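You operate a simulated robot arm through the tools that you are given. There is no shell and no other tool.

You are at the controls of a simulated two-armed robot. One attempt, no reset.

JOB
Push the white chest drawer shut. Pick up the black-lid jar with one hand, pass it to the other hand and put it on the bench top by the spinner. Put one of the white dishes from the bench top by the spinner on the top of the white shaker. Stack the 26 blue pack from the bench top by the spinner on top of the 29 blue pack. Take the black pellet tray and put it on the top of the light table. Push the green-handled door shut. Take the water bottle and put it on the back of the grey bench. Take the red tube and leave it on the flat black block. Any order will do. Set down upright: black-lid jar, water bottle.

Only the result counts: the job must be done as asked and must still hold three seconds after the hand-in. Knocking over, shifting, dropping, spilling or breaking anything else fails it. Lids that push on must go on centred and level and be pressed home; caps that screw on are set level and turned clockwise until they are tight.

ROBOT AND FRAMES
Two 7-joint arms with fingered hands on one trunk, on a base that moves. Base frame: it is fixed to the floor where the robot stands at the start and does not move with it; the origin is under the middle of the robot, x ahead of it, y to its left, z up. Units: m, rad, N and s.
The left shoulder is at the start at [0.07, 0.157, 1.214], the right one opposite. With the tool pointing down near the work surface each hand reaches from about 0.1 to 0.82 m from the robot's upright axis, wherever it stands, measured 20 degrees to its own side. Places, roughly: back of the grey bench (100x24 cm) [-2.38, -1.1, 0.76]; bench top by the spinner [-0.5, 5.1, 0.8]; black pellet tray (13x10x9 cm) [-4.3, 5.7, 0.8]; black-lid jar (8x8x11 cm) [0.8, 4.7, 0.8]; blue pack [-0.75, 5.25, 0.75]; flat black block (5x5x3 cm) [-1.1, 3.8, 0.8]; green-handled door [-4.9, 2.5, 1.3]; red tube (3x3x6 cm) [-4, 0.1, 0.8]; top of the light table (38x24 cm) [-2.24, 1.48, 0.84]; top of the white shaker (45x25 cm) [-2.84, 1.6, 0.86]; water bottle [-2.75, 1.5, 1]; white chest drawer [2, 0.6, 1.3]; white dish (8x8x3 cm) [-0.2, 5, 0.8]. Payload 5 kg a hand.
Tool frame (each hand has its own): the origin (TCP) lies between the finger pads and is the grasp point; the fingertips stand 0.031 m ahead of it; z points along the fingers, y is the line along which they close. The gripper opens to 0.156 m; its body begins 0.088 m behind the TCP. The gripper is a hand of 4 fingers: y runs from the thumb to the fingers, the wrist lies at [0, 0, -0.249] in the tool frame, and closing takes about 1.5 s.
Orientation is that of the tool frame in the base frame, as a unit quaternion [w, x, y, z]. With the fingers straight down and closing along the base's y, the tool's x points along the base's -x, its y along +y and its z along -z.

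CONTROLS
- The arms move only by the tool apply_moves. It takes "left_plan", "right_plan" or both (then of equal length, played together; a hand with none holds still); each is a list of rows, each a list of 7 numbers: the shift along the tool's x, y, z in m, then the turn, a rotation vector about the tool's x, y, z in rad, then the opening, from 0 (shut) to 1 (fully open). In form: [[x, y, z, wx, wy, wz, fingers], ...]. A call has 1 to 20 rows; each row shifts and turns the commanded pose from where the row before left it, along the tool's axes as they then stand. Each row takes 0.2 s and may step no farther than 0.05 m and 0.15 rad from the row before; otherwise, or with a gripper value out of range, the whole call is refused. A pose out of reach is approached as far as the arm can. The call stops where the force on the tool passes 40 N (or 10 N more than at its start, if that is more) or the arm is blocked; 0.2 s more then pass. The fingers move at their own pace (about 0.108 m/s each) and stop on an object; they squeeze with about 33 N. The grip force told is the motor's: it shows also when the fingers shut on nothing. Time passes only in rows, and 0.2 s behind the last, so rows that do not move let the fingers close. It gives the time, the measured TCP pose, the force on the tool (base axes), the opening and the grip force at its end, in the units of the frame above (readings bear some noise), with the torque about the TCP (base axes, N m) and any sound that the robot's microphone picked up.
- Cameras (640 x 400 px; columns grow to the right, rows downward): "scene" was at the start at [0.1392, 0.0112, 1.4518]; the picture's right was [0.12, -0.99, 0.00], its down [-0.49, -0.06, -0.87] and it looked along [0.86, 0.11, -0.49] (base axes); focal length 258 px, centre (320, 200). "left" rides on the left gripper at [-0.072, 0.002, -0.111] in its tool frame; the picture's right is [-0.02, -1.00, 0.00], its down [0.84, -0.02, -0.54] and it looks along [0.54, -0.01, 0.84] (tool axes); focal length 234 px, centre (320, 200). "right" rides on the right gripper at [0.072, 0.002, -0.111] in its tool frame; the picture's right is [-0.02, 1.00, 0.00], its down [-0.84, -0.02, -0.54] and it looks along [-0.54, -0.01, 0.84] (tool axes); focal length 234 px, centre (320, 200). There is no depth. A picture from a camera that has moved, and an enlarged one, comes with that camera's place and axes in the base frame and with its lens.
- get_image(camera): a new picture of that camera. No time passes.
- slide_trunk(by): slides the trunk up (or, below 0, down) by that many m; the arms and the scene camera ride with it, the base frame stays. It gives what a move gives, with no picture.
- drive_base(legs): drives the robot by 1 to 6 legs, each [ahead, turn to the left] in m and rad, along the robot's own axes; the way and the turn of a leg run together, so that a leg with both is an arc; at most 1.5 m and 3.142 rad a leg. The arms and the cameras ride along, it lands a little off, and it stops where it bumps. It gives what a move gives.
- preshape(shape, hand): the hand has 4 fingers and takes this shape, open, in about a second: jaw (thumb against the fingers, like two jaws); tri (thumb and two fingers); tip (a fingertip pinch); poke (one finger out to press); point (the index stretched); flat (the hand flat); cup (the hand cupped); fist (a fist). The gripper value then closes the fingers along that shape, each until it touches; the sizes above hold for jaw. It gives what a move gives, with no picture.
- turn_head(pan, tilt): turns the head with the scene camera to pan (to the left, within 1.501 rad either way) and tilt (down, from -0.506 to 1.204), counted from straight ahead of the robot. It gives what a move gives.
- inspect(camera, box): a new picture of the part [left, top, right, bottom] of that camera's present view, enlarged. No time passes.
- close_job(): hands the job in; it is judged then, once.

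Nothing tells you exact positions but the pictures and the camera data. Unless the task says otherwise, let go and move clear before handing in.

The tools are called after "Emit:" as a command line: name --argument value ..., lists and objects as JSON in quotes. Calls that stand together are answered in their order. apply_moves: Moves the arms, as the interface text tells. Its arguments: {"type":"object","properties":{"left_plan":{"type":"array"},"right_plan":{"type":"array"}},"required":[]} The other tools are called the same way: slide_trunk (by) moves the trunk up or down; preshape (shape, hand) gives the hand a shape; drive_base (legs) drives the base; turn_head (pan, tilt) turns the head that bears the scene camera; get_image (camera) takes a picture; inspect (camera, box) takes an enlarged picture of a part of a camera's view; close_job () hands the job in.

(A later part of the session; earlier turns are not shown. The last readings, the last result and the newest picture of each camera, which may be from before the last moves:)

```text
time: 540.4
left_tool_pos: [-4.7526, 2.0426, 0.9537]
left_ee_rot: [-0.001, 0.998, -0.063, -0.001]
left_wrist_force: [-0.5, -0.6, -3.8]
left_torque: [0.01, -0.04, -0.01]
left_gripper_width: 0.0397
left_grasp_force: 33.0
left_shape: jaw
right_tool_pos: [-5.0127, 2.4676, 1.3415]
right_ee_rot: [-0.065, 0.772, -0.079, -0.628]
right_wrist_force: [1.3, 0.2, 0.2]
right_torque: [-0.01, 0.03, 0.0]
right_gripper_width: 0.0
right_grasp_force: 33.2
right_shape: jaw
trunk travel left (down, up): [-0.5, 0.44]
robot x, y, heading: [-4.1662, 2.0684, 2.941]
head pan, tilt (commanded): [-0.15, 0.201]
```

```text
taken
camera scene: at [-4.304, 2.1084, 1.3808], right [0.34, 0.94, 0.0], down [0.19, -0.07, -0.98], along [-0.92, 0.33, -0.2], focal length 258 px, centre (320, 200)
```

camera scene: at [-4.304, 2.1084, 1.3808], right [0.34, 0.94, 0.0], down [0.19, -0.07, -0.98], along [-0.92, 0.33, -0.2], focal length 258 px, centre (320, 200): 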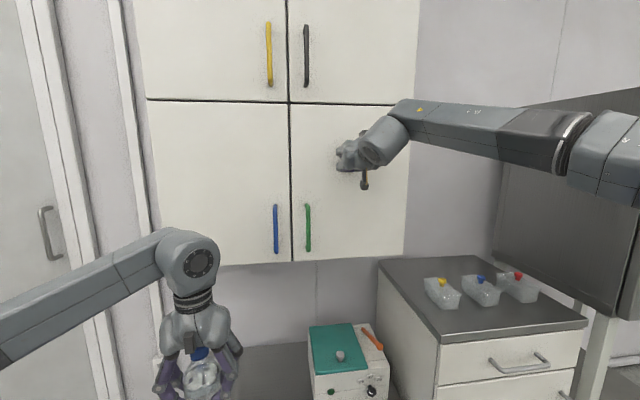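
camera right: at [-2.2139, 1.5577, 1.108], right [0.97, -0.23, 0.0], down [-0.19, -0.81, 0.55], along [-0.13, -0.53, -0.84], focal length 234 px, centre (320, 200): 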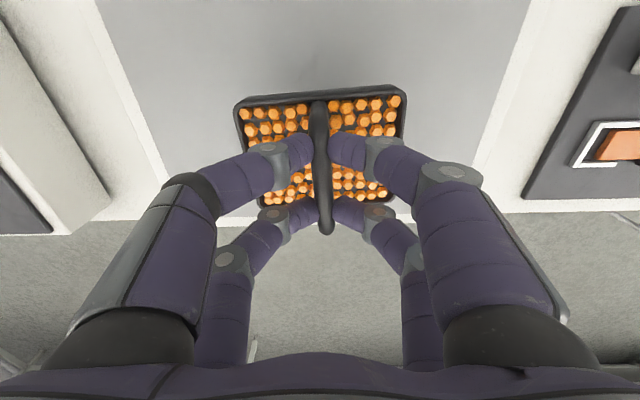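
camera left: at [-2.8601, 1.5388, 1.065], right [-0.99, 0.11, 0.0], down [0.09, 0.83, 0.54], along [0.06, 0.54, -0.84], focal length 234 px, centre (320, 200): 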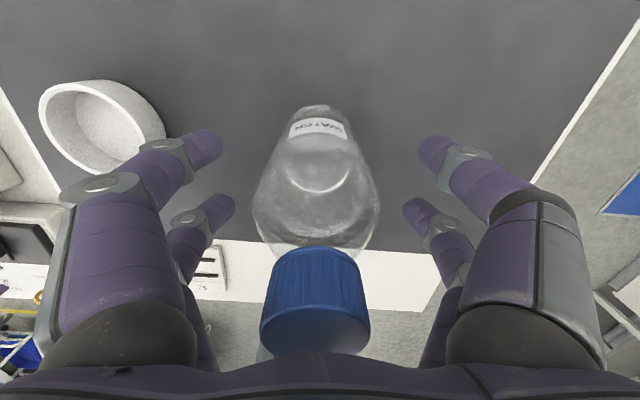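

The door looks shut. I'll press a little more until there's firm resistance, and check.

Emit:
apply_moves --right_plan '[[-0.001, 0, 0.005, 0, 0, 0, 0], [-0.001, 0, 0.005, 0, 0, 0, 0], [-0.001, 0, 0.005, 0, 0, 0, 0], [0, 0, 0, 0, 0, 0, 0]]'

Emit:
inspect --camera "scene" --box '[240, 70, 440, 280]'

```text
time: 541.0
left_tool_pos: [-4.7496, 2.043, 0.9561]
left_ee_rot: [-0.001, 0.998, -0.065, -0.001]
left_wrist_force: [0.2, 0.2, -3.1]
left_torque: [-0.01, -0.02, -0.01]
left_gripper_width: 0.0399
left_grasp_force: 33.2
left_shape: jaw
right_tool_pos: [-5.0156, 2.4676, 1.3434]
right_ee_rot: [-0.064, 0.772, -0.079, -0.627]
right_wrist_force: [28.4, -4.7, -3.8]
right_torque: [0.08, 0.44, -0.06]
right_gripper_width: 0.0003
right_grasp_force: 32.7
right_shape: jaw
trunk travel left (down, up): [-0.5, 0.44]
robot x, y, heading: [-4.1685, 2.0639, 2.94]
head pan, tilt (commanded): [-0.15, 0.201]
stopped in row 3 (right hand): the force on the tool passed its limit at 43 N (the readings are from after the stop); the commanded pose is now the measured one
```

```text
1.90 times, centred on (340, 175) of scene
camera zoom: at [-4.2979, 2.1077, 1.3814], right [0.34, 0.94, 0.0], down [0.18, -0.07, -0.98], along [-0.92, 0.34, -0.2], focal length 492 px, centre (282, 248)
```

zoom: 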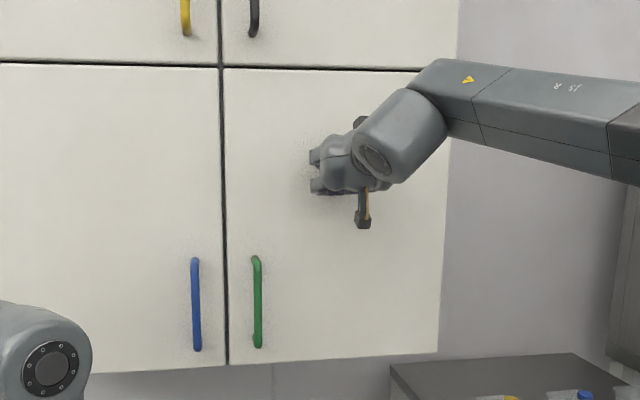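

The door is fully shut. I'll retract the right hand and turn it back downward.

Emit:
apply_moves --right_plan '[[0.002, 0, -0.01, 0, 0, 0, 0], [0.0085, 0, -0.041, 0, 0, 0, 0], [0.0085, 0, -0.041, 0, 0, 0, 0], [0.0085, 0, -0.041, 0, 0, 0, 0], [0.0085, 0, -0.041, 0, 0, 0, 0], [0.0085, 0, -0.041, 0, 0, 0, 0.5], [0.0085, 0, -0.041, 0, 0, 0, 0.5], [0.0085, 0, -0.041, 0, 0, 0, 0.5], [0.0085, 0, -0.041, 0, 0, 0, 0.5], [0.0085, 0, -0.041, 0, 0, 0, 0.5]]'

Emit:
apply_moves --right_plan '[[0.035, 0, 0, 0, 0.13, 0, 0.6], [0.035, 0, 0, 0, 0.13, 0, 0.6], [0.035, 0, 0, 0, 0.13, 0, 0.6], [0.03, 0, 0, 0, 0.13, 0, 0.6], [0, 0, 0, 0, 0.13, 0, 0.6], [0, 0, 0, 0, 0.13, 0, 0.6], [0, 0, 0, 0, 0.13, 0, 0.6], [0, 0, 0, 0, 0.13, 0, 0.6], [0, 0, 0, 0, 0.13, 0, 0.6], [0, 0, 0, 0, 0.13, 0, 0.6], [0, 0, 0, 0, 0.065, 0, 0.6]]'

Emit:
get_image --camera "scene"

```text
time: 543.2
left_tool_pos: [-4.7538, 2.0433, 0.9556]
left_ee_rot: [-0.002, 0.998, -0.065, 0.0]
left_wrist_force: [-0.5, -0.2, -2.7]
left_torque: [0.0, 0.02, 0.04]
left_gripper_width: 0.0399
left_grasp_force: 33.2
left_shape: jaw
right_tool_pos: [-4.6405, 2.3896, 1.3411]
right_ee_rot: [-0.063, 0.773, -0.079, -0.626]
right_wrist_force: [0.5, 0.4, 0.2]
right_torque: [0.0, -0.01, 0.01]
right_gripper_width: 0.0776
right_grasp_force: 0.0
right_shape: jaw
trunk travel left (down, up): [-0.5, 0.44]
robot x, y, heading: [-4.1636, 2.0643, 2.944]
head pan, tilt (commanded): [-0.15, 0.201]
```

```text
time: 545.6
left_tool_pos: [-4.7534, 2.0427, 0.9535]
left_ee_rot: [-0.001, 0.998, -0.064, 0.0]
left_wrist_force: [-0.4, -1.0, -3.6]
left_torque: [0.0, -0.04, -0.02]
left_gripper_width: 0.0397
left_grasp_force: 33.0
left_shape: jaw
right_tool_pos: [-4.5907, 2.3806, 1.2164]
right_ee_rot: [0.001, 0.995, -0.101, 0.004]
right_wrist_force: [-0.4, -0.2, 0.2]
right_torque: [-0.05, 0.0, 0.0]
right_gripper_width: 0.0932
right_grasp_force: 0.2
right_shape: jaw
trunk travel left (down, up): [-0.5, 0.44]
robot x, y, heading: [-4.1642, 2.0689, 2.944]
head pan, tilt (commanded): [-0.15, 0.201]
```

```text
taken
camera scene: at [-4.3041, 2.1089, 1.3807], right [0.34, 0.94, 0.0], down [0.19, -0.07, -0.98], along [-0.92, 0.34, -0.2], focal length 258 px, centre (320, 200)
```

scene: 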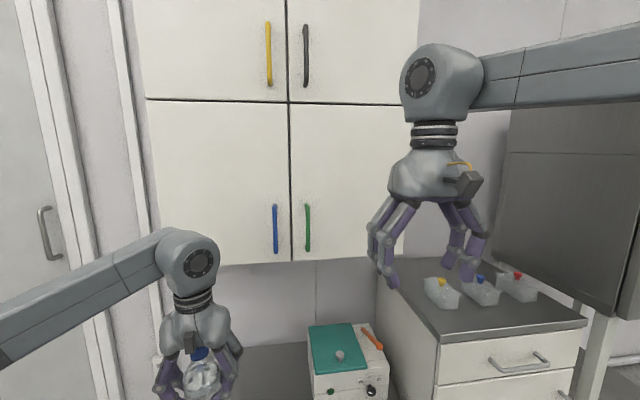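

Now the red tube. I'll raise the trunk a bit, turn to face the other wall and look for the tube and the grey bench.

Emit:
slide_trunk --by 0.15

Emit:
drive_base --legs '[[-0.15, 0], [0, 1.57]]'

Emit:
turn_head --pan 0.2 --tilt 0.3

Emit:
get_image --camera "scene"

```text
time: 547.3
left_tool_pos: [-4.7533, 2.0431, 1.103]
left_ee_rot: [-0.001, 0.998, -0.064, 0.0]
left_wrist_force: [-0.1, 0.2, -2.9]
left_torque: [-0.01, -0.01, 0.0]
left_gripper_width: 0.0399
left_grasp_force: 32.6
left_shape: jaw
right_tool_pos: [-4.5911, 2.3805, 1.366]
right_ee_rot: [0.001, 0.995, -0.102, 0.003]
right_wrist_force: [-0.6, -0.1, 0.4]
right_torque: [0.02, 0.02, -0.01]
right_gripper_width: 0.0933
right_grasp_force: 0.1
right_shape: jaw
trunk travel left (down, up): [-0.65, 0.29]
robot x, y, heading: [-4.1641, 2.0648, 2.945]
head pan, tilt (commanded): [-0.15, 0.201]
```

```text
time: 552.5
left_tool_pos: [-3.9898, 1.4486, 1.1052]
left_ee_rot: [0.0, 0.749, 0.663, -0.001]
left_wrist_force: [-0.1, -0.3, -2.7]
left_torque: [0.02, 0.0, -0.01]
left_gripper_width: 0.0394
left_grasp_force: 33.0
left_shape: jaw
right_tool_pos: [-4.3283, 1.6079, 1.367]
right_ee_rot: [-0.001, 0.772, 0.635, 0.003]
right_wrist_force: [-0.6, 0.3, -0.4]
right_torque: [-0.01, 0.01, 0.03]
right_gripper_width: 0.093
right_grasp_force: 0.0
right_shape: jaw
trunk travel left (down, up): [-0.65, 0.29]
robot x, y, heading: [-4.0204, 2.0377, -1.761]
head pan, tilt (commanded): [-0.15, 0.201]
```

```text
time: 553.4
left_tool_pos: [-3.9907, 1.4499, 1.1036]
left_ee_rot: [0.0, 0.749, 0.663, -0.002]
left_wrist_force: [0.2, -0.5, -3.6]
left_torque: [0.07, 0.01, 0.03]
left_gripper_width: 0.0394
left_grasp_force: 32.7
left_shape: jaw
right_tool_pos: [-4.328, 1.6084, 1.3672]
right_ee_rot: [-0.002, 0.773, 0.635, 0.003]
right_wrist_force: [-0.4, 0.7, -0.1]
right_torque: [-0.04, -0.01, 0.0]
right_gripper_width: 0.0931
right_grasp_force: 0.1
right_shape: jaw
trunk travel left (down, up): [-0.65, 0.29]
robot x, y, heading: [-4.0179, 2.0367, -1.762]
head pan, tilt (commanded): [0.201, 0.3]
```

```text
taken
camera scene: at [-4.0281, 1.894, 1.5215], right [-1.0, -0.01, 0.0], down [0.0, 0.3, -0.96], along [0.01, -0.96, -0.3], focal length 258 px, centre (320, 200)
```

scene: 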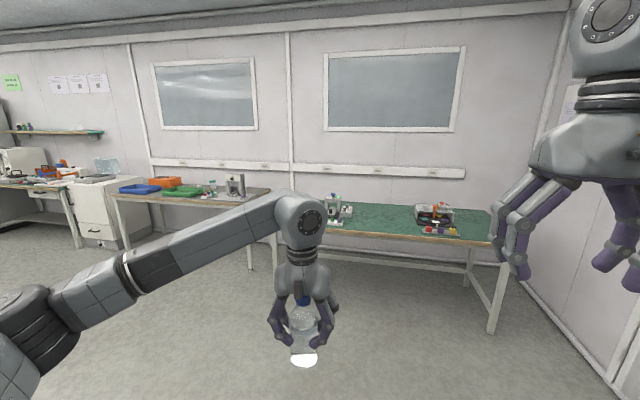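

Emit:
inspect --camera "scene" --box '[300, 180, 520, 260]'

Emit:
inspect --camera "scene" --box '[90, 150, 310, 290]'

```text
2.91 times, centred on (410, 220) of scene
camera zoom: at [-4.0281, 1.894, 1.5215], right [-1.0, -0.01, 0.0], down [0.0, 0.3, -0.96], along [0.01, -0.96, -0.3], focal length 752 px, centre (58, 142)
```

zoom: 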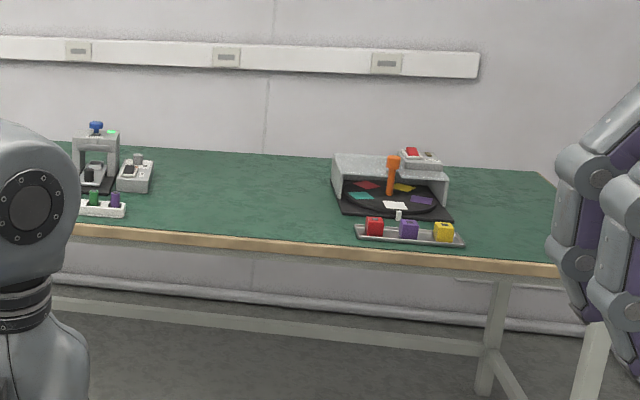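

```text
2.86 times, centred on (200, 220) of scene
camera zoom: at [-4.0281, 1.894, 1.5215], right [-1.0, -0.01, 0.0], down [0.0, 0.3, -0.96], along [0.01, -0.96, -0.3], focal length 738 px, centre (663, 143)
```

zoom: 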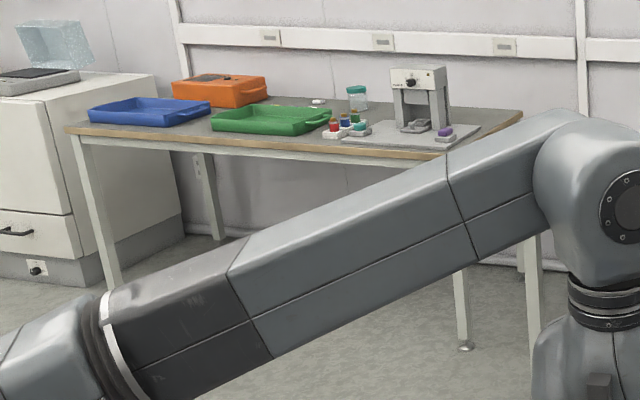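

The tubes stand in a small rack on the green bench near (−4.05, 0.09); the grey bench is to the left. I'll drive toward the rack.

Emit:
drive_base --legs '[[0, 0.42], [1.3, 0], [0, -0.426]]'

Emit:
turn_head --pan -0.2 --tilt 0.7

Emit:
get_image --camera "scene"

Emit:
get_image --camera "right"

```text
time: 562.4
left_tool_pos: [-3.6938, 0.1877, 1.1043]
left_ee_rot: [-0.001, 0.75, 0.662, -0.001]
left_wrist_force: [-0.6, -1.1, -1.9]
left_torque: [0.02, -0.02, 0.01]
left_gripper_width: 0.0395
left_grasp_force: 32.7
left_shape: jaw
right_tool_pos: [-4.0312, 0.3479, 1.367]
right_ee_rot: [-0.001, 0.773, 0.634, 0.002]
right_wrist_force: [-0.2, 0.7, 0.3]
right_torque: [-0.03, 0.02, 0.0]
right_gripper_width: 0.0931
right_grasp_force: 0.1
right_shape: jaw
trunk travel left (down, up): [-0.65, 0.29]
robot x, y, heading: [-3.7256, 0.7795, -1.765]
head pan, tilt (commanded): [0.201, 0.3]
```

```text
time: 563.2
left_tool_pos: [-3.6949, 0.1881, 1.1038]
left_ee_rot: [-0.002, 0.749, 0.662, -0.001]
left_wrist_force: [-0.4, 0.3, -3.7]
left_torque: [0.02, 0.02, 0.0]
left_gripper_width: 0.0396
left_grasp_force: 33.0
left_shape: jaw
right_tool_pos: [-4.033, 0.3481, 1.3681]
right_ee_rot: [-0.002, 0.774, 0.634, 0.003]
right_wrist_force: [-0.2, -0.5, 0.1]
right_torque: [-0.01, 0.0, 0.03]
right_gripper_width: 0.0931
right_grasp_force: 0.0
right_shape: jaw
trunk travel left (down, up): [-0.65, 0.29]
robot x, y, heading: [-3.7235, 0.7774, -1.766]
head pan, tilt (commanded): [-0.201, 0.7]
```

```text
taken
camera scene: at [-3.7658, 0.6482, 1.4854], right [-0.92, 0.38, 0.0], down [0.25, 0.59, -0.77], along [-0.29, -0.71, -0.64], focal length 258 px, centre (320, 200)
```

scene: 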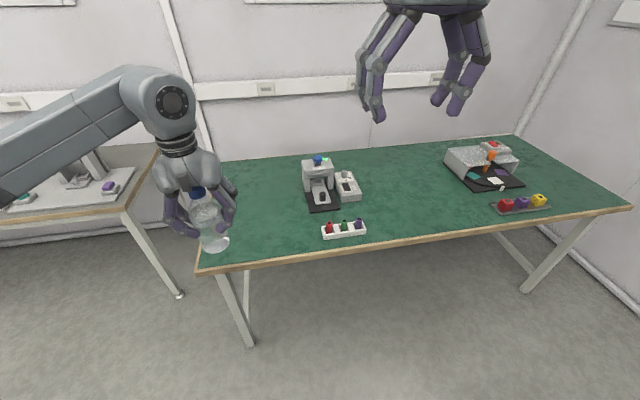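

```text
taken
camera right: at [-4.0185, 0.4191, 1.4786], right [0.98, -0.22, 0.0], down [-0.19, -0.82, 0.54], along [-0.12, -0.53, -0.84], focal length 234 px, centre (320, 200)
```

right: 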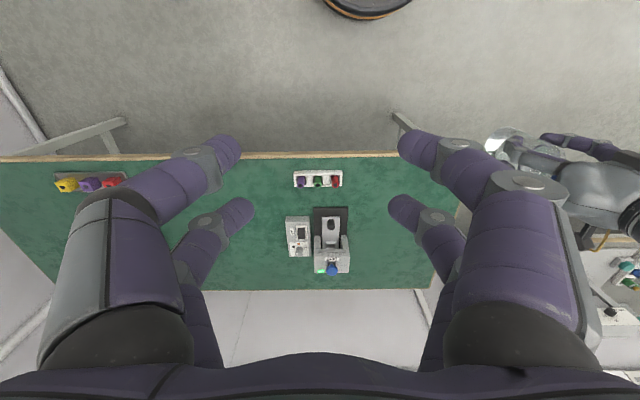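

Emit:
drive_base --legs '[[0.13, 0]]'

Emit:
inspect --camera "scene" --box '[290, 190, 410, 270]'

Emit:
get_image --camera "scene"

```text
time: 564.5
left_tool_pos: [-3.7189, 0.0624, 1.1057]
left_ee_rot: [-0.001, 0.749, 0.662, -0.001]
left_wrist_force: [0.4, 0.3, -3.4]
left_torque: [0.02, -0.06, 0.02]
left_gripper_width: 0.0395
left_grasp_force: 32.6
left_shape: jaw
right_tool_pos: [-4.0569, 0.2217, 1.368]
right_ee_rot: [-0.001, 0.774, 0.634, 0.001]
right_wrist_force: [-0.6, -0.2, 0.4]
right_torque: [0.03, -0.03, 0.0]
right_gripper_width: 0.0931
right_grasp_force: 0.0
right_shape: jaw
trunk travel left (down, up): [-0.65, 0.29]
robot x, y, heading: [-3.7459, 0.6453, -1.759]
head pan, tilt (commanded): [-0.201, 0.7]
```

```text
5.00 times, centred on (350, 230) of scene
camera zoom: at [-3.7903, 0.5219, 1.4855], right [-0.92, 0.38, 0.0], down [0.25, 0.59, -0.77], along [-0.29, -0.71, -0.64], focal length 1292 px, centre (170, 50)
```

zoom: 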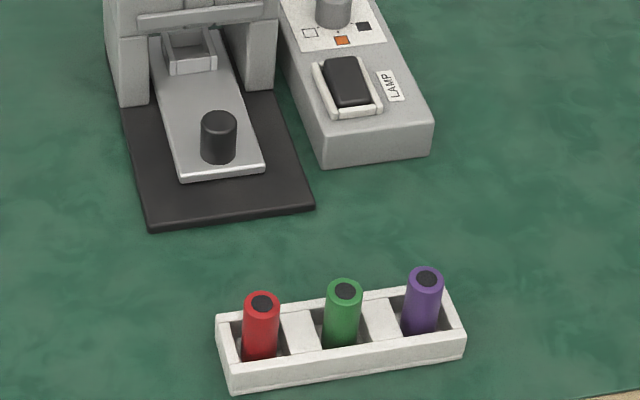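

```text
taken
camera scene: at [-3.7903, 0.5219, 1.4855], right [-0.92, 0.38, 0.0], down [0.25, 0.59, -0.77], along [-0.29, -0.71, -0.64], focal length 258 px, centre (320, 200)
```

scene: 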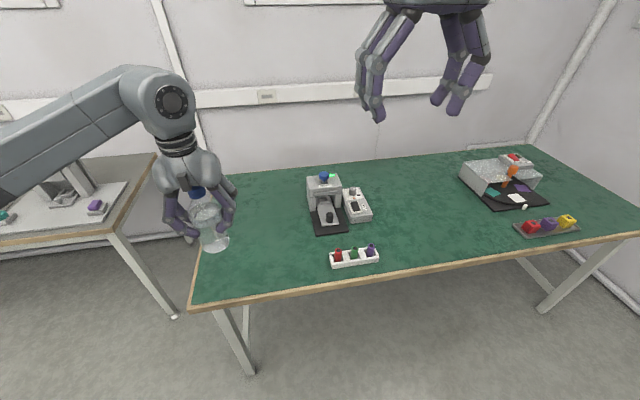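

The red tube stands at the left of a three-tube rack. To pinch it front-to-back I need it about 38 cm to my right, so I'll shift the base 20 cm left.

Emit:
drive_base --legs '[[0, -0.5], [-0.42, 0], [0, 0.491], [0.36, 0]]'

Emit:
apply_moves --right_plan '[[0, 0, 0, 0, 0, 0.136, 0.6], [0, 0, 0, 0, 0, 0.136, 0.6], [0, 0, 0, 0, 0, 0.136, 0.6], [0, 0, 0, 0, 0, 0.136, 0.6], [0, 0, 0, 0, 0, 0.136, 0.6], [0, 0, 0, 0, 0, 0.136, 0.6], [0, 0, 0, 0, 0, 0.136, 0.6], [0, 0, 0, 0, 0, 0.136, 0.6], [0, 0, 0, 0, 0, 0.136, 0.6], [0, 0, 0, 0, 0, 0.136, 0.6], [0, 0, 0, 0, 0, 0.12, 0.6]]'

Emit:
get_image --camera "scene"

```text
time: 571.8
left_tool_pos: [-3.524, 0.0315, 1.1045]
left_ee_rot: [-0.001, 0.751, 0.661, -0.002]
left_wrist_force: [0.2, 0.0, -3.2]
left_torque: [0.01, 0.02, -0.01]
left_gripper_width: 0.0393
left_grasp_force: 32.7
left_shape: jaw
right_tool_pos: [-3.8619, 0.1907, 1.368]
right_ee_rot: [-0.001, 0.774, 0.633, 0.001]
right_wrist_force: [0.5, 0.0, 0.4]
right_torque: [-0.01, -0.02, 0.01]
right_gripper_width: 0.0932
right_grasp_force: 0.1
right_shape: jaw
trunk travel left (down, up): [-0.65, 0.29]
robot x, y, heading: [-3.5517, 0.6169, -1.766]
head pan, tilt (commanded): [-0.201, 0.7]
```

```text
time: 574.2
left_tool_pos: [-3.5256, 0.03, 1.1037]
left_ee_rot: [0.0, 0.751, 0.661, 0.0]
left_wrist_force: [-0.2, 0.0, -3.0]
left_torque: [0.01, 0.01, 0.04]
left_gripper_width: 0.0395
left_grasp_force: 33.2
left_shape: jaw
right_tool_pos: [-4.0235, 0.2162, 1.3673]
right_ee_rot: [-0.002, 0.999, -0.043, 0.007]
right_wrist_force: [0.2, -0.2, -0.3]
right_torque: [-0.03, -0.04, 0.0]
right_gripper_width: 0.0931
right_grasp_force: 0.1
right_shape: jaw
right hand out of reach, approached as far as the arm can: row 9, 10, 11
trunk travel left (down, up): [-0.65, 0.29]
robot x, y, heading: [-3.5464, 0.6179, -1.763]
head pan, tilt (commanded): [-0.201, 0.7]
```

```text
taken
camera scene: at [-3.5958, 0.4899, 1.4853], right [-0.92, 0.39, 0.0], down [0.25, 0.59, -0.76], along [-0.29, -0.71, -0.64], focal length 258 px, centre (320, 200)
```

scene: 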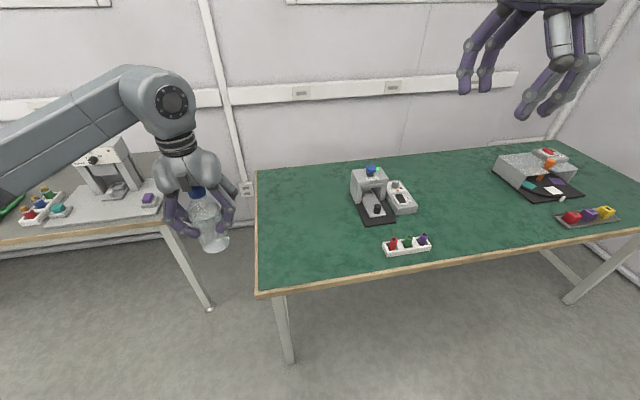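

The hand is turned. I'll lower it and bring it above the red tube.

Emit:
apply_moves --right_plan '[[0, 0, 0.05, 0, 0, 0, 0.6], [0, 0, 0.05, 0, 0, 0, 0.6], [0, 0, 0.05, 0, 0, 0, 0.6], [0, 0, 0.05, 0, 0, 0, 0.6], [0, 0, 0.05, 0, 0, 0, 0.6], [0, 0, 0.05, 0, 0, 0, 0.6], [-0.0025, 0.042, 0, 0, 0, 0, 0.6], [-0.0025, 0.042, 0, 0, 0, 0, 0.6], [-0.0025, 0.042, 0, 0, 0, 0, 0.6], [-0.0025, 0.042, 0, 0, 0, 0, 0.6], [0, 0, 0, 0, 0, 0, 0.6]]'

Emit:
get_image --camera "right"

Emit:
get_image --camera "scene"

```text
time: 576.6
left_tool_pos: [-3.5243, 0.0309, 1.1056]
left_ee_rot: [-0.001, 0.75, 0.661, -0.002]
left_wrist_force: [0.4, -0.1, -3.2]
left_torque: [-0.02, 0.01, 0.0]
left_gripper_width: 0.0394
left_grasp_force: 32.8
left_shape: jaw
right_tool_pos: [-4.0653, 0.0537, 1.0666]
right_ee_rot: [-0.002, 0.999, -0.054, 0.001]
right_wrist_force: [-1.0, 0.3, -0.2]
right_torque: [-0.02, 0.01, 0.0]
right_gripper_width: 0.0927
right_grasp_force: 0.1
right_shape: jaw
right hand out of reach, approached as far as the arm can: row 1, 4
trunk travel left (down, up): [-0.65, 0.29]
robot x, y, heading: [-3.549, 0.6159, -1.766]
head pan, tilt (commanded): [-0.201, 0.7]
```

```text
taken
camera right: at [-3.995, 0.0457, 1.1769], right [-0.13, -0.99, 0.0], down [-0.83, 0.11, 0.54], along [-0.54, 0.07, -0.84], focal length 234 px, centre (320, 200)
```

right: 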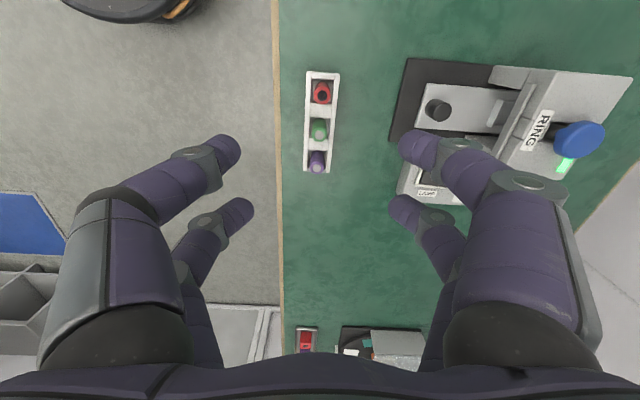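

```text
taken
camera scene: at [-3.5943, 0.4915, 1.4855], right [-0.92, 0.39, 0.0], down [0.25, 0.59, -0.77], along [-0.3, -0.71, -0.64], focal length 258 px, centre (320, 200)
```

scene: 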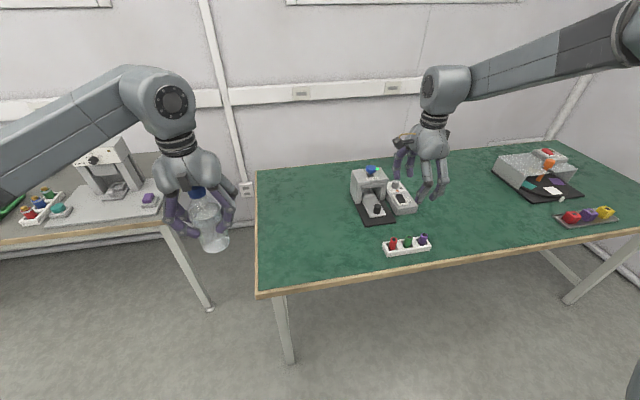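

I'll centre over the red tube, narrow the opening and lower to just above it.

Emit:
apply_moves --right_plan '[[0.0202, 0.0025, 0.02, 0, 0, 0, 0.4], [0, 0, 0.045, 0, 0, 0, 0.4], [0, 0, 0.045, 0, 0, 0, 0.4], [0, 0, 0.045, 0, 0, 0, 0.4], [0, 0, 0.03, 0, 0, 0, 0.4], [0, 0, 0, 0, 0, 0, 0.4]]'

Emit:
get_image --camera "right"

Emit:
inspect --camera "scene" --box '[350, 150, 470, 270]'

```text
time: 578.0
left_tool_pos: [-3.5248, 0.0305, 1.1041]
left_ee_rot: [-0.001, 0.751, 0.661, -0.001]
left_wrist_force: [-0.2, 0.0, -3.1]
left_torque: [0.0, 0.0, 0.02]
left_gripper_width: 0.0392
left_grasp_force: 32.9
left_shape: jaw
right_tool_pos: [-4.0557, 0.0525, 0.8802]
right_ee_rot: [-0.002, 0.999, -0.053, 0.003]
right_wrist_force: [0.3, 0.0, -0.3]
right_torque: [0.0, 0.02, 0.0]
right_gripper_width: 0.0628
right_grasp_force: 0.1
right_shape: jaw
right hand out of reach, approached as far as the arm can: row 1
trunk travel left (down, up): [-0.65, 0.29]
robot x, y, heading: [-3.5504, 0.6186, -1.766]
head pan, tilt (commanded): [-0.201, 0.7]
```

```text
taken
camera right: at [-3.986, 0.0431, 0.9913], right [-0.13, -0.99, 0.0], down [-0.83, 0.11, 0.54], along [-0.54, 0.07, -0.84], focal length 234 px, centre (320, 200)
```

right: 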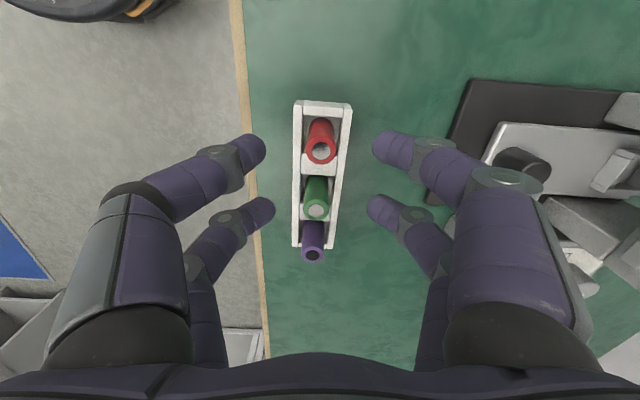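

```text
3.33 times, centred on (410, 210) of scene
camera zoom: at [-3.594, 0.4904, 1.4854], right [-0.92, 0.39, 0.0], down [0.25, 0.59, -0.76], along [-0.3, -0.71, -0.64], focal length 861 px, centre (20, 167)
```

zoom: 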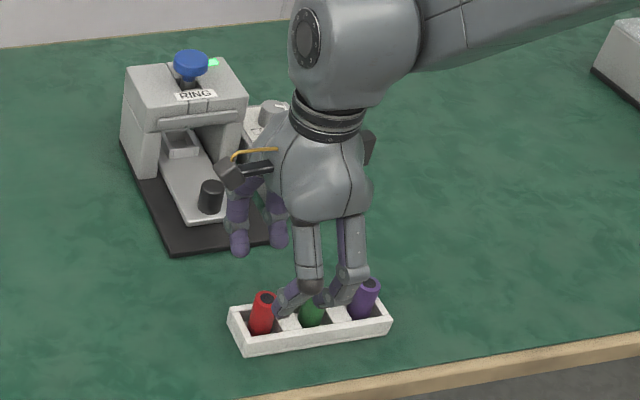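

The hand is 1.4 cm too far right and at its reach limit. I'll rise a little, ease the yaw by 0.1 rad, which frees reach, and shift onto the tube.

Emit:
apply_moves --right_plan '[[0, 0, -0.02, 0, 0, -0.1, 0.4], [0.0075, 0.002, 0, 0, 0, 0, 0.4], [0.0075, 0.002, 0, 0, 0, 0, 0.4], [0, 0, 0, 0, 0, 0, 0.4]]'

Emit:
get_image --camera "right"

Emit:
inspect --camera "scene" --box '[350, 150, 470, 270]'

```text
time: 579.0
left_tool_pos: [-3.5247, 0.0307, 1.105]
left_ee_rot: [-0.001, 0.75, 0.661, -0.003]
left_wrist_force: [-0.8, 0.1, -2.8]
left_torque: [-0.01, -0.01, 0.0]
left_gripper_width: 0.0395
left_grasp_force: 33.5
left_shape: jaw
right_tool_pos: [-4.0408, 0.0473, 0.901]
right_ee_rot: [-0.001, 1.0, -0.004, 0.001]
right_wrist_force: [0.3, 0.3, -0.4]
right_torque: [0.0, -0.04, 0.02]
right_gripper_width: 0.0628
right_grasp_force: 0.1
right_shape: jaw
trunk travel left (down, up): [-0.65, 0.29]
robot x, y, heading: [-3.5506, 0.6174, -1.764]
head pan, tilt (commanded): [-0.201, 0.7]
```

```text
taken
camera right: at [-3.9698, 0.0454, 1.0119], right [-0.03, -1.0, 0.0], down [-0.84, 0.03, 0.54], along [-0.54, 0.02, -0.84], focal length 234 px, centre (320, 200)
```

right: 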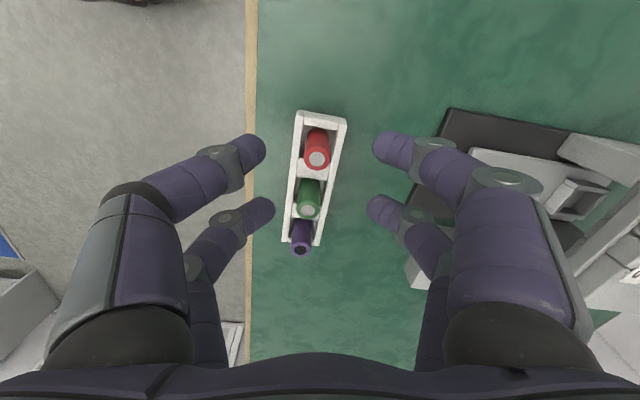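

```text
3.33 times, centred on (410, 210) of scene
camera zoom: at [-3.5944, 0.4904, 1.4854], right [-0.92, 0.39, 0.0], down [0.25, 0.59, -0.76], along [-0.3, -0.71, -0.64], focal length 861 px, centre (20, 167)
```

zoom: 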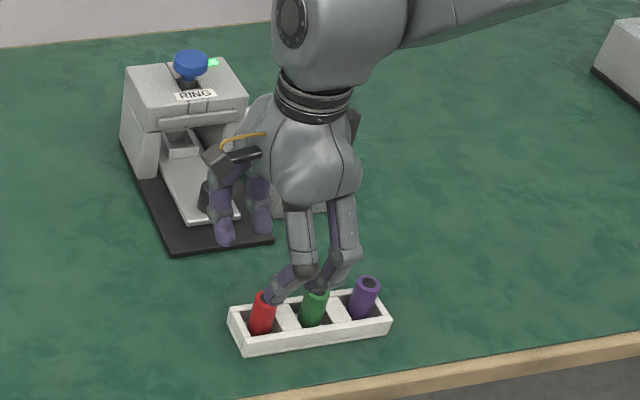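

Centred within 3 mm. Lowering until the tips are just above the rack's rim.

Emit:
apply_moves --right_plan '[[-0.003, -0.002, 0.02, 0, 0, 0, 0.4], [0, 0, 0.02, 0, 0, 0, 0.4], [0, 0, 0.015, 0, 0, 0, 0.4], [0, 0, 0.01, 0, 0, 0, 0.4], [0, 0, 0, 0, 0, 0, 0.4]]'

Emit:
get_image --camera "right"

Emit:
inspect --camera "scene" --box '[350, 170, 450, 270]'

```text
time: 580.2
left_tool_pos: [-3.5258, 0.0287, 1.1052]
left_ee_rot: [-0.001, 0.75, 0.661, -0.003]
left_wrist_force: [-0.6, 0.5, -3.5]
left_torque: [0.01, -0.01, 0.03]
left_gripper_width: 0.0392
left_grasp_force: 33.7
left_shape: jaw
right_tool_pos: [-4.0449, 0.0487, 0.8365]
right_ee_rot: [-0.002, 1.0, -0.004, 0.0]
right_wrist_force: [0.7, -0.6, -0.2]
right_torque: [0.0, 0.01, 0.01]
right_gripper_width: 0.0629
right_grasp_force: 0.0
right_shape: jaw
trunk travel left (down, up): [-0.65, 0.29]
robot x, y, heading: [-3.5524, 0.6178, -1.763]
head pan, tilt (commanded): [-0.201, 0.7]
```

```text
taken
camera right: at [-3.9732, 0.0475, 0.9465], right [-0.03, -1.0, 0.0], down [-0.84, 0.03, 0.54], along [-0.54, 0.02, -0.84], focal length 234 px, centre (320, 200)
```

right: 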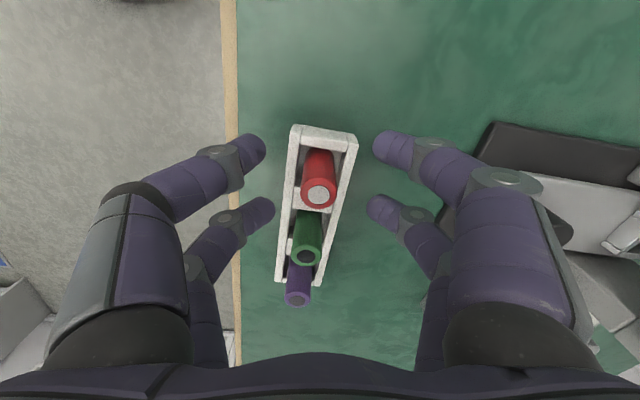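

```text
4.00 times, centred on (400, 220) of scene
camera zoom: at [-3.5943, 0.4901, 1.4854], right [-0.92, 0.39, 0.0], down [0.25, 0.59, -0.76], along [-0.3, -0.71, -0.64], focal length 1033 px, centre (0, 120)
```

zoom: 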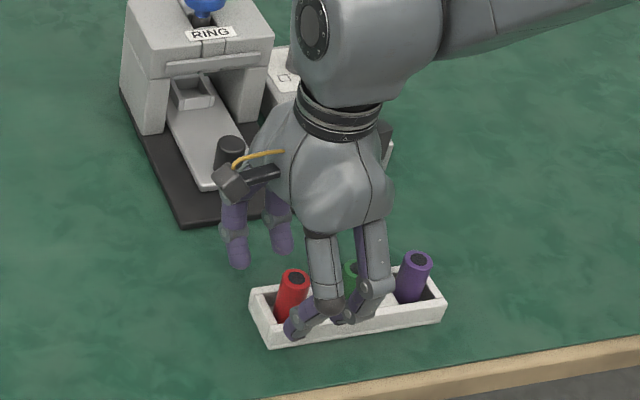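

The fingertips straddle the tube above the rim. Closing on it.

Emit:
apply_moves --right_plan '[[0.002, -0.001, 0.004, 0, 0, 0, 0.4], [0, 0, 0, 0, 0, 0, 0], [0, 0, 0, 0, 0, 0, 0], [0, 0, 0, 0, 0, 0, 0], [0, 0, 0, 0, 0, 0, 0], [0, 0, 0, 0, 0, 0, 0]]'

Emit:
get_image --camera "right"

Emit:
inspect --camera "scene" --box '[350, 170, 450, 270]'

```text
time: 581.6
left_tool_pos: [-3.5246, 0.03, 1.1041]
left_ee_rot: [-0.001, 0.751, 0.661, 0.0]
left_wrist_force: [1.0, 0.6, -3.9]
left_torque: [0.02, -0.02, 0.0]
left_gripper_width: 0.0394
left_grasp_force: 33.1
left_shape: jaw
right_tool_pos: [-4.0422, 0.0506, 0.8307]
right_ee_rot: [-0.002, 1.0, -0.005, 0.001]
right_wrist_force: [0.1, -0.3, 0.0]
right_torque: [0.01, 0.01, 0.0]
right_gripper_width: 0.0
right_grasp_force: 32.8
right_shape: jaw
trunk travel left (down, up): [-0.65, 0.29]
robot x, y, heading: [-3.5503, 0.6183, -1.769]
head pan, tilt (commanded): [-0.201, 0.7]
```

```text
taken
camera right: at [-3.9712, 0.0485, 0.9424], right [-0.03, -1.0, 0.0], down [-0.84, 0.03, 0.54], along [-0.54, 0.02, -0.84], focal length 234 px, centre (320, 200)
```

right: 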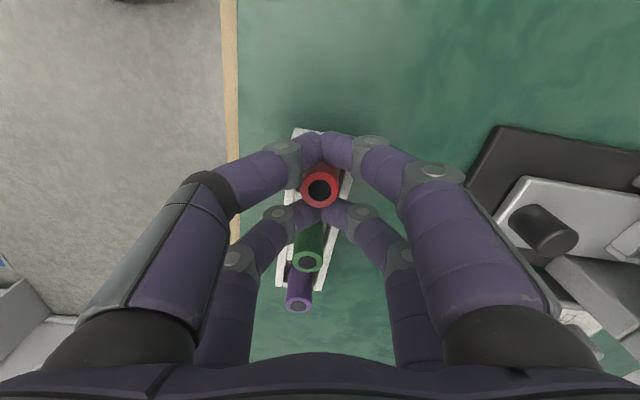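

```text
4.00 times, centred on (400, 220) of scene
camera zoom: at [-3.5946, 0.4899, 1.4853], right [-0.92, 0.39, 0.0], down [0.25, 0.59, -0.76], along [-0.3, -0.71, -0.64], focal length 1033 px, centre (0, 120)
```

zoom: 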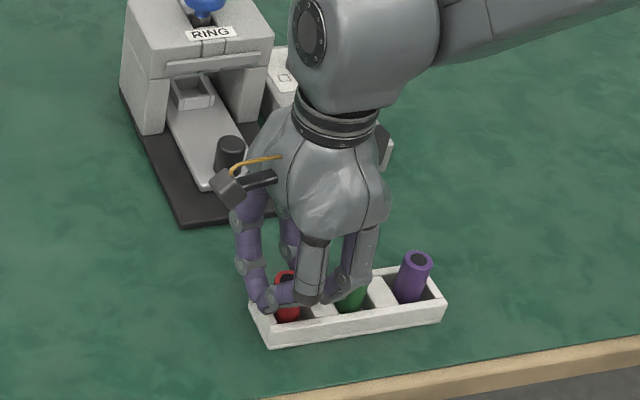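

The two finger pairs closed on either side of the slim tube without gripping it. I'll open, shift 2 cm left so one finger pair lines up with the tube, and try again.

Emit:
apply_moves --right_plan '[[0, 0, 0, 0, 0, 0, 0.4], [0, 0, 0, 0, 0, 0, 0.4], [0, 0, 0, 0, 0, 0, 0.4], [0.007, 0, 0, 0, 0, 0, 0.4], [0.007, 0, 0, 0, 0, 0, 0.4], [0.007, 0, 0, 0, 0, 0, 0.4], [0, 0, 0, 0, 0, 0, 0.4]]'

Emit:
get_image --camera "right"

Emit:
inspect --camera "scene" --box '[350, 170, 450, 270]'

```text
time: 583.2
left_tool_pos: [-3.5261, 0.0309, 1.1037]
left_ee_rot: [-0.002, 0.75, 0.661, -0.001]
left_wrist_force: [0.1, -0.5, -4.4]
left_torque: [0.0, 0.02, 0.0]
left_gripper_width: 0.0393
left_grasp_force: 33.6
left_shape: jaw
right_tool_pos: [-4.0231, 0.0498, 0.8325]
right_ee_rot: [-0.002, 1.0, -0.003, 0.004]
right_wrist_force: [0.1, -0.2, -0.3]
right_torque: [0.01, 0.01, -0.06]
right_gripper_width: 0.062
right_grasp_force: 0.0
right_shape: jaw
trunk travel left (down, up): [-0.65, 0.29]
robot x, y, heading: [-3.549, 0.6194, -1.768]
head pan, tilt (commanded): [-0.201, 0.7]
```

```text
taken
camera right: at [-3.9521, 0.0488, 0.9432], right [-0.03, -1.0, 0.0], down [-0.84, 0.02, 0.54], along [-0.54, 0.02, -0.84], focal length 234 px, centre (320, 200)
```

right: 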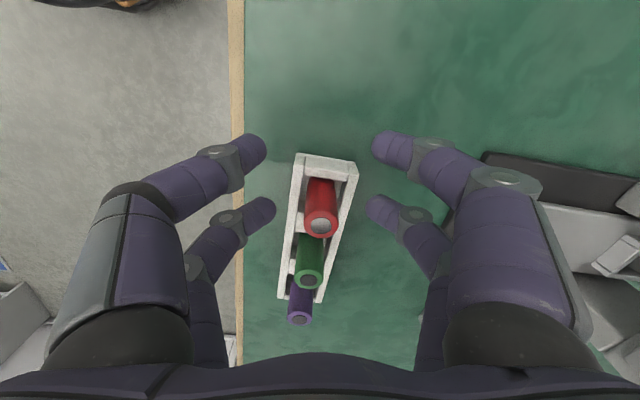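

```text
4.00 times, centred on (400, 220) of scene
camera zoom: at [-3.5946, 0.4899, 1.4853], right [-0.92, 0.39, 0.0], down [0.25, 0.59, -0.76], along [-0.3, -0.71, -0.64], focal length 1033 px, centre (0, 120)
```

zoom: 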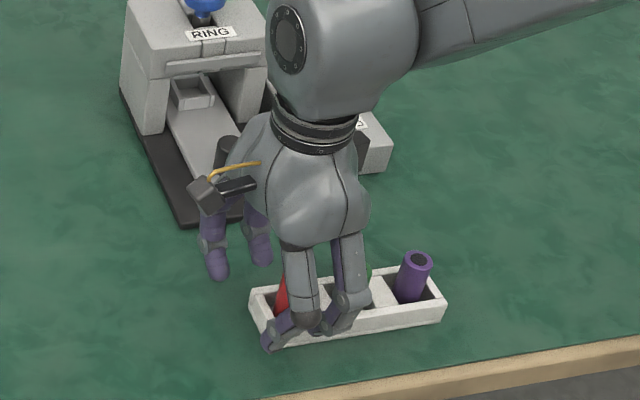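

Emit:
apply_moves --right_plan '[[0, 0, 0, 0, 0, 0, 0], [0, 0, 0, 0, 0, 0, 0], [0, 0, 0, 0, 0, 0, 0], [0, 0, 0, 0, 0, 0, 0], [0, 0, 0, 0, 0, 0, 0]]'

Emit:
get_image --camera "right"

Emit:
inspect --camera "scene" --box '[350, 170, 450, 270]'

```text
time: 584.4
left_tool_pos: [-3.5251, 0.0301, 1.1031]
left_ee_rot: [-0.001, 0.75, 0.661, 0.0]
left_wrist_force: [0.0, -0.5, -3.3]
left_torque: [0.02, 0.0, 0.0]
left_gripper_width: 0.0392
left_grasp_force: 33.1
left_shape: jaw
right_tool_pos: [-4.0217, 0.0508, 0.832]
right_ee_rot: [-0.001, 1.0, -0.002, 0.005]
right_wrist_force: [0.5, 0.1, -0.1]
right_torque: [-0.02, 0.01, 0.0]
right_gripper_width: 0.0
right_grasp_force: 33.5
right_shape: jaw
trunk travel left (down, up): [-0.65, 0.29]
robot x, y, heading: [-3.5509, 0.6154, -1.767]
head pan, tilt (commanded): [-0.201, 0.7]
```

```text
taken
camera right: at [-3.9522, 0.0488, 0.943], right [-0.03, -1.0, 0.0], down [-0.84, 0.02, 0.54], along [-0.54, 0.02, -0.84], focal length 234 px, centre (320, 200)
```

right: 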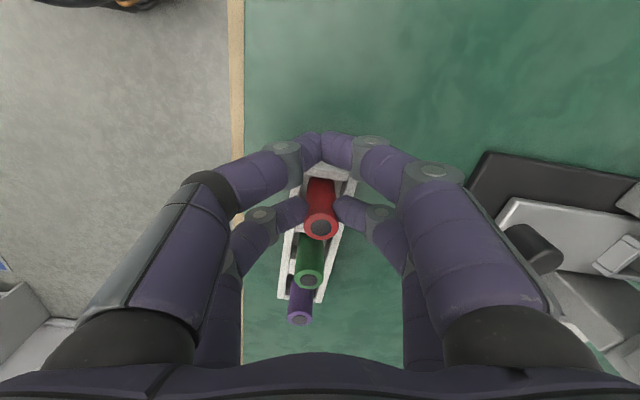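

```text
4.00 times, centred on (400, 220) of scene
camera zoom: at [-3.5946, 0.4899, 1.4853], right [-0.92, 0.39, 0.0], down [0.25, 0.59, -0.76], along [-0.3, -0.71, -0.64], focal length 1033 px, centre (0, 120)
```

zoom: 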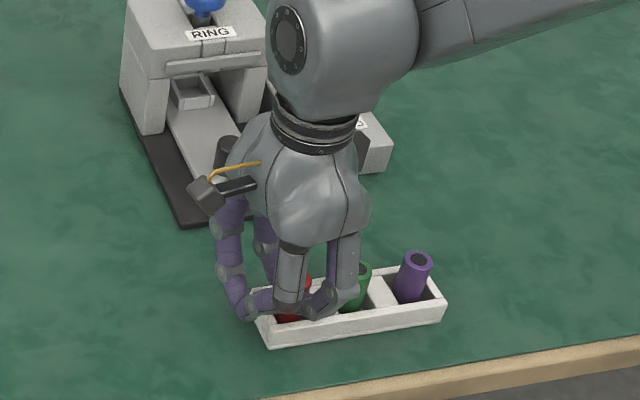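

The far finger pair now pinches the tube. Lifting slowly.

Emit:
apply_moves --right_plan '[[0, 0, -0.01, 0, 0, 0, 0], [0, 0, -0.015, 0, 0, 0, 0], [0, 0, -0.02, 0, 0, 0, 0], [0, 0, -0.02, 0, 0, 0, 0], [0, 0, -0.02, 0, 0, 0, 0], [0, 0, 0, 0, 0, 0, 0]]'

Emit:
get_image --camera "right"

Emit:
inspect --camera "scene" --box '[350, 150, 450, 270]'

```text
time: 585.8
left_tool_pos: [-3.5251, 0.0301, 1.1035]
left_ee_rot: [-0.001, 0.751, 0.661, 0.0]
left_wrist_force: [-0.2, -0.2, -3.9]
left_torque: [0.01, 0.01, 0.0]
left_gripper_width: 0.0394
left_grasp_force: 33.1
left_shape: jaw
right_tool_pos: [-4.0222, 0.0491, 0.9178]
right_ee_rot: [-0.003, 1.0, -0.003, 0.003]
right_wrist_force: [-0.5, -0.5, -0.7]
right_torque: [0.0, -0.03, 0.02]
right_gripper_width: 0.0
right_grasp_force: 33.1
right_shape: jaw
trunk travel left (down, up): [-0.65, 0.29]
robot x, y, heading: [-3.5514, 0.6184, -1.762]
head pan, tilt (commanded): [-0.201, 0.7]
```

```text
taken
camera right: at [-3.9521, 0.0479, 1.0288], right [-0.03, -1.0, 0.0], down [-0.84, 0.02, 0.54], along [-0.54, 0.02, -0.84], focal length 234 px, centre (320, 200)
```

right: 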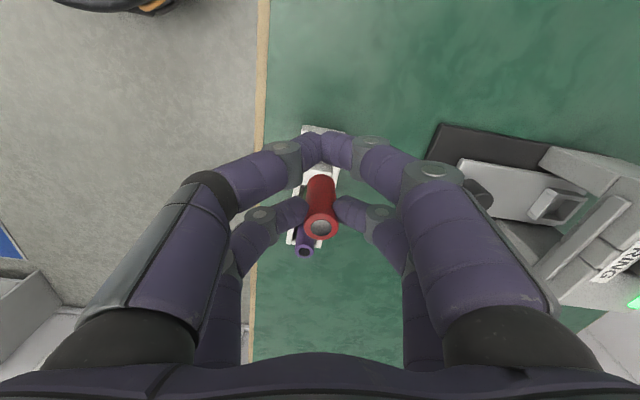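

```text
3.33 times, centred on (400, 210) of scene
camera zoom: at [-3.5949, 0.4895, 1.4853], right [-0.92, 0.39, 0.0], down [0.25, 0.59, -0.76], along [-0.3, -0.7, -0.64], focal length 861 px, centre (53, 167)
```

zoom: 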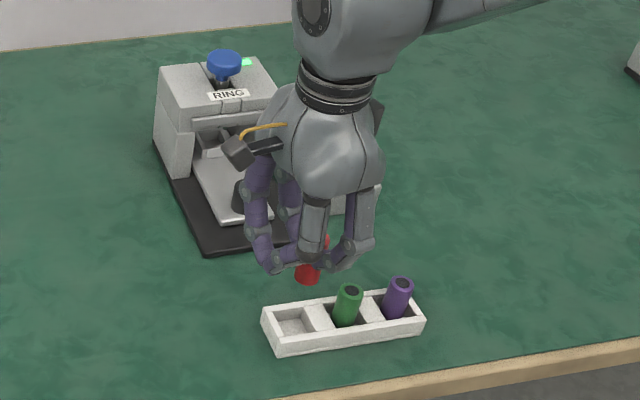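

The red tube is out of the rack and upright. I'll raise it, back off and drive to the grey bench to place the bottle.

Emit:
apply_moves --right_plan '[[0, 0, -0.04, 0, 0, 0, 0], [0, 0, -0.04, 0, 0, 0, 0], [0, 0, -0.04, 0, 0, 0, 0], [0, 0, -0.04, 0, 0, 0, 0], [0, 0, -0.03, 0, 0, 0, 0], [0, -0.04, 0, 0, 0, 0, 0], [0, -0.04, 0, 0, 0, 0, 0]]'

Emit:
drive_base --legs '[[-0.15, 0], [0, 1.57], [1.05, 0], [0, -1.57]]'

Emit:
turn_head --pan 0.2 --tilt 0.5

Emit:
get_image --camera "scene"

Emit:
get_image --camera "right"

```text
time: 587.4
left_tool_pos: [-3.5245, 0.0323, 1.1058]
left_ee_rot: [0.0, 0.751, 0.661, -0.003]
left_wrist_force: [1.1, 0.7, -2.8]
left_torque: [-0.02, 0.0, 0.02]
left_gripper_width: 0.0394
left_grasp_force: 32.1
left_shape: jaw
right_tool_pos: [-4.0194, 0.1293, 1.109]
right_ee_rot: [-0.001, 1.0, -0.003, 0.001]
right_wrist_force: [0.2, 1.0, -0.2]
right_torque: [-0.03, -0.03, 0.0]
right_gripper_width: 0.0001
right_grasp_force: 33.1
right_shape: jaw
trunk travel left (down, up): [-0.65, 0.29]
robot x, y, heading: [-3.5526, 0.621, -1.766]
head pan, tilt (commanded): [-0.201, 0.7]
```

```text
time: 601.5
left_tool_pos: [-2.4692, -0.0304, 1.1043]
left_ee_rot: [-0.001, 0.753, 0.658, -0.001]
left_wrist_force: [0.2, -0.1, -2.2]
left_torque: [0.01, 0.03, 0.0]
left_gripper_width: 0.0391
left_grasp_force: 33.1
left_shape: jaw
right_tool_pos: [-2.9642, 0.0712, 1.1085]
right_ee_rot: [-0.002, 1.0, -0.009, 0.002]
right_wrist_force: [0.0, -0.5, -0.5]
right_torque: [0.02, -0.01, 0.02]
right_gripper_width: 0.0
right_grasp_force: 33.4
right_shape: jaw
trunk travel left (down, up): [-0.65, 0.29]
robot x, y, heading: [-2.489, 0.5595, -1.775]
head pan, tilt (commanded): [-0.201, 0.7]
```

```text
time: 602.3
left_tool_pos: [-2.4696, -0.0303, 1.1045]
left_ee_rot: [0.0, 0.753, 0.658, -0.001]
left_wrist_force: [0.7, 0.4, -3.8]
left_torque: [0.02, 0.03, -0.01]
left_gripper_width: 0.0389
left_grasp_force: 32.9
left_shape: jaw
right_tool_pos: [-2.965, 0.0698, 1.108]
right_ee_rot: [-0.002, 1.0, -0.009, 0.001]
right_wrist_force: [1.0, -0.6, -0.7]
right_torque: [-0.01, 0.0, 0.01]
right_gripper_width: 0.0001
right_grasp_force: 33.5
right_shape: jaw
trunk travel left (down, up): [-0.65, 0.29]
robot x, y, heading: [-2.4915, 0.5579, -1.769]
head pan, tilt (commanded): [0.201, 0.499]
```

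```text
taken
camera scene: at [-2.5023, 0.4171, 1.503], right [-1.0, 0.0, 0.0], down [0.0, 0.48, -0.88], along [0.0, -0.88, -0.48], focal length 258 px, centre (320, 200)
```

scene: 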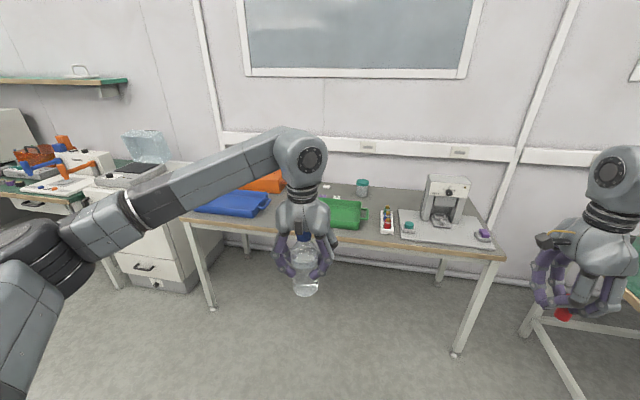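

```text
taken
camera right: at [-2.8932, 0.0689, 1.2184], right [-0.04, -1.0, 0.0], down [-0.84, 0.03, 0.54], along [-0.54, 0.03, -0.84], focal length 234 px, centre (320, 200)
```

right: 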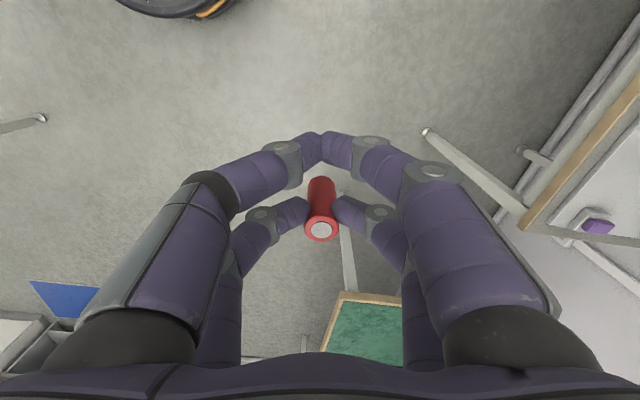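

Emit:
inspect --camera "scene" --box '[230, 160, 400, 250]'

```text
3.76 times, centred on (315, 205) of scene
camera zoom: at [-2.5023, 0.4171, 1.503], right [-1.0, 0.0, 0.0], down [0.0, 0.48, -0.88], along [0.0, -0.88, -0.48], focal length 973 px, centre (339, 181)
```

zoom: 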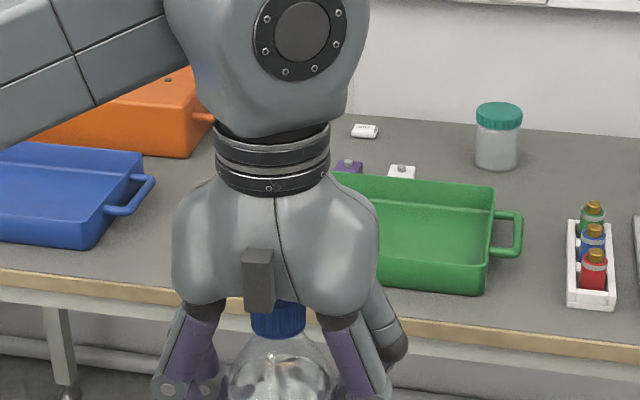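

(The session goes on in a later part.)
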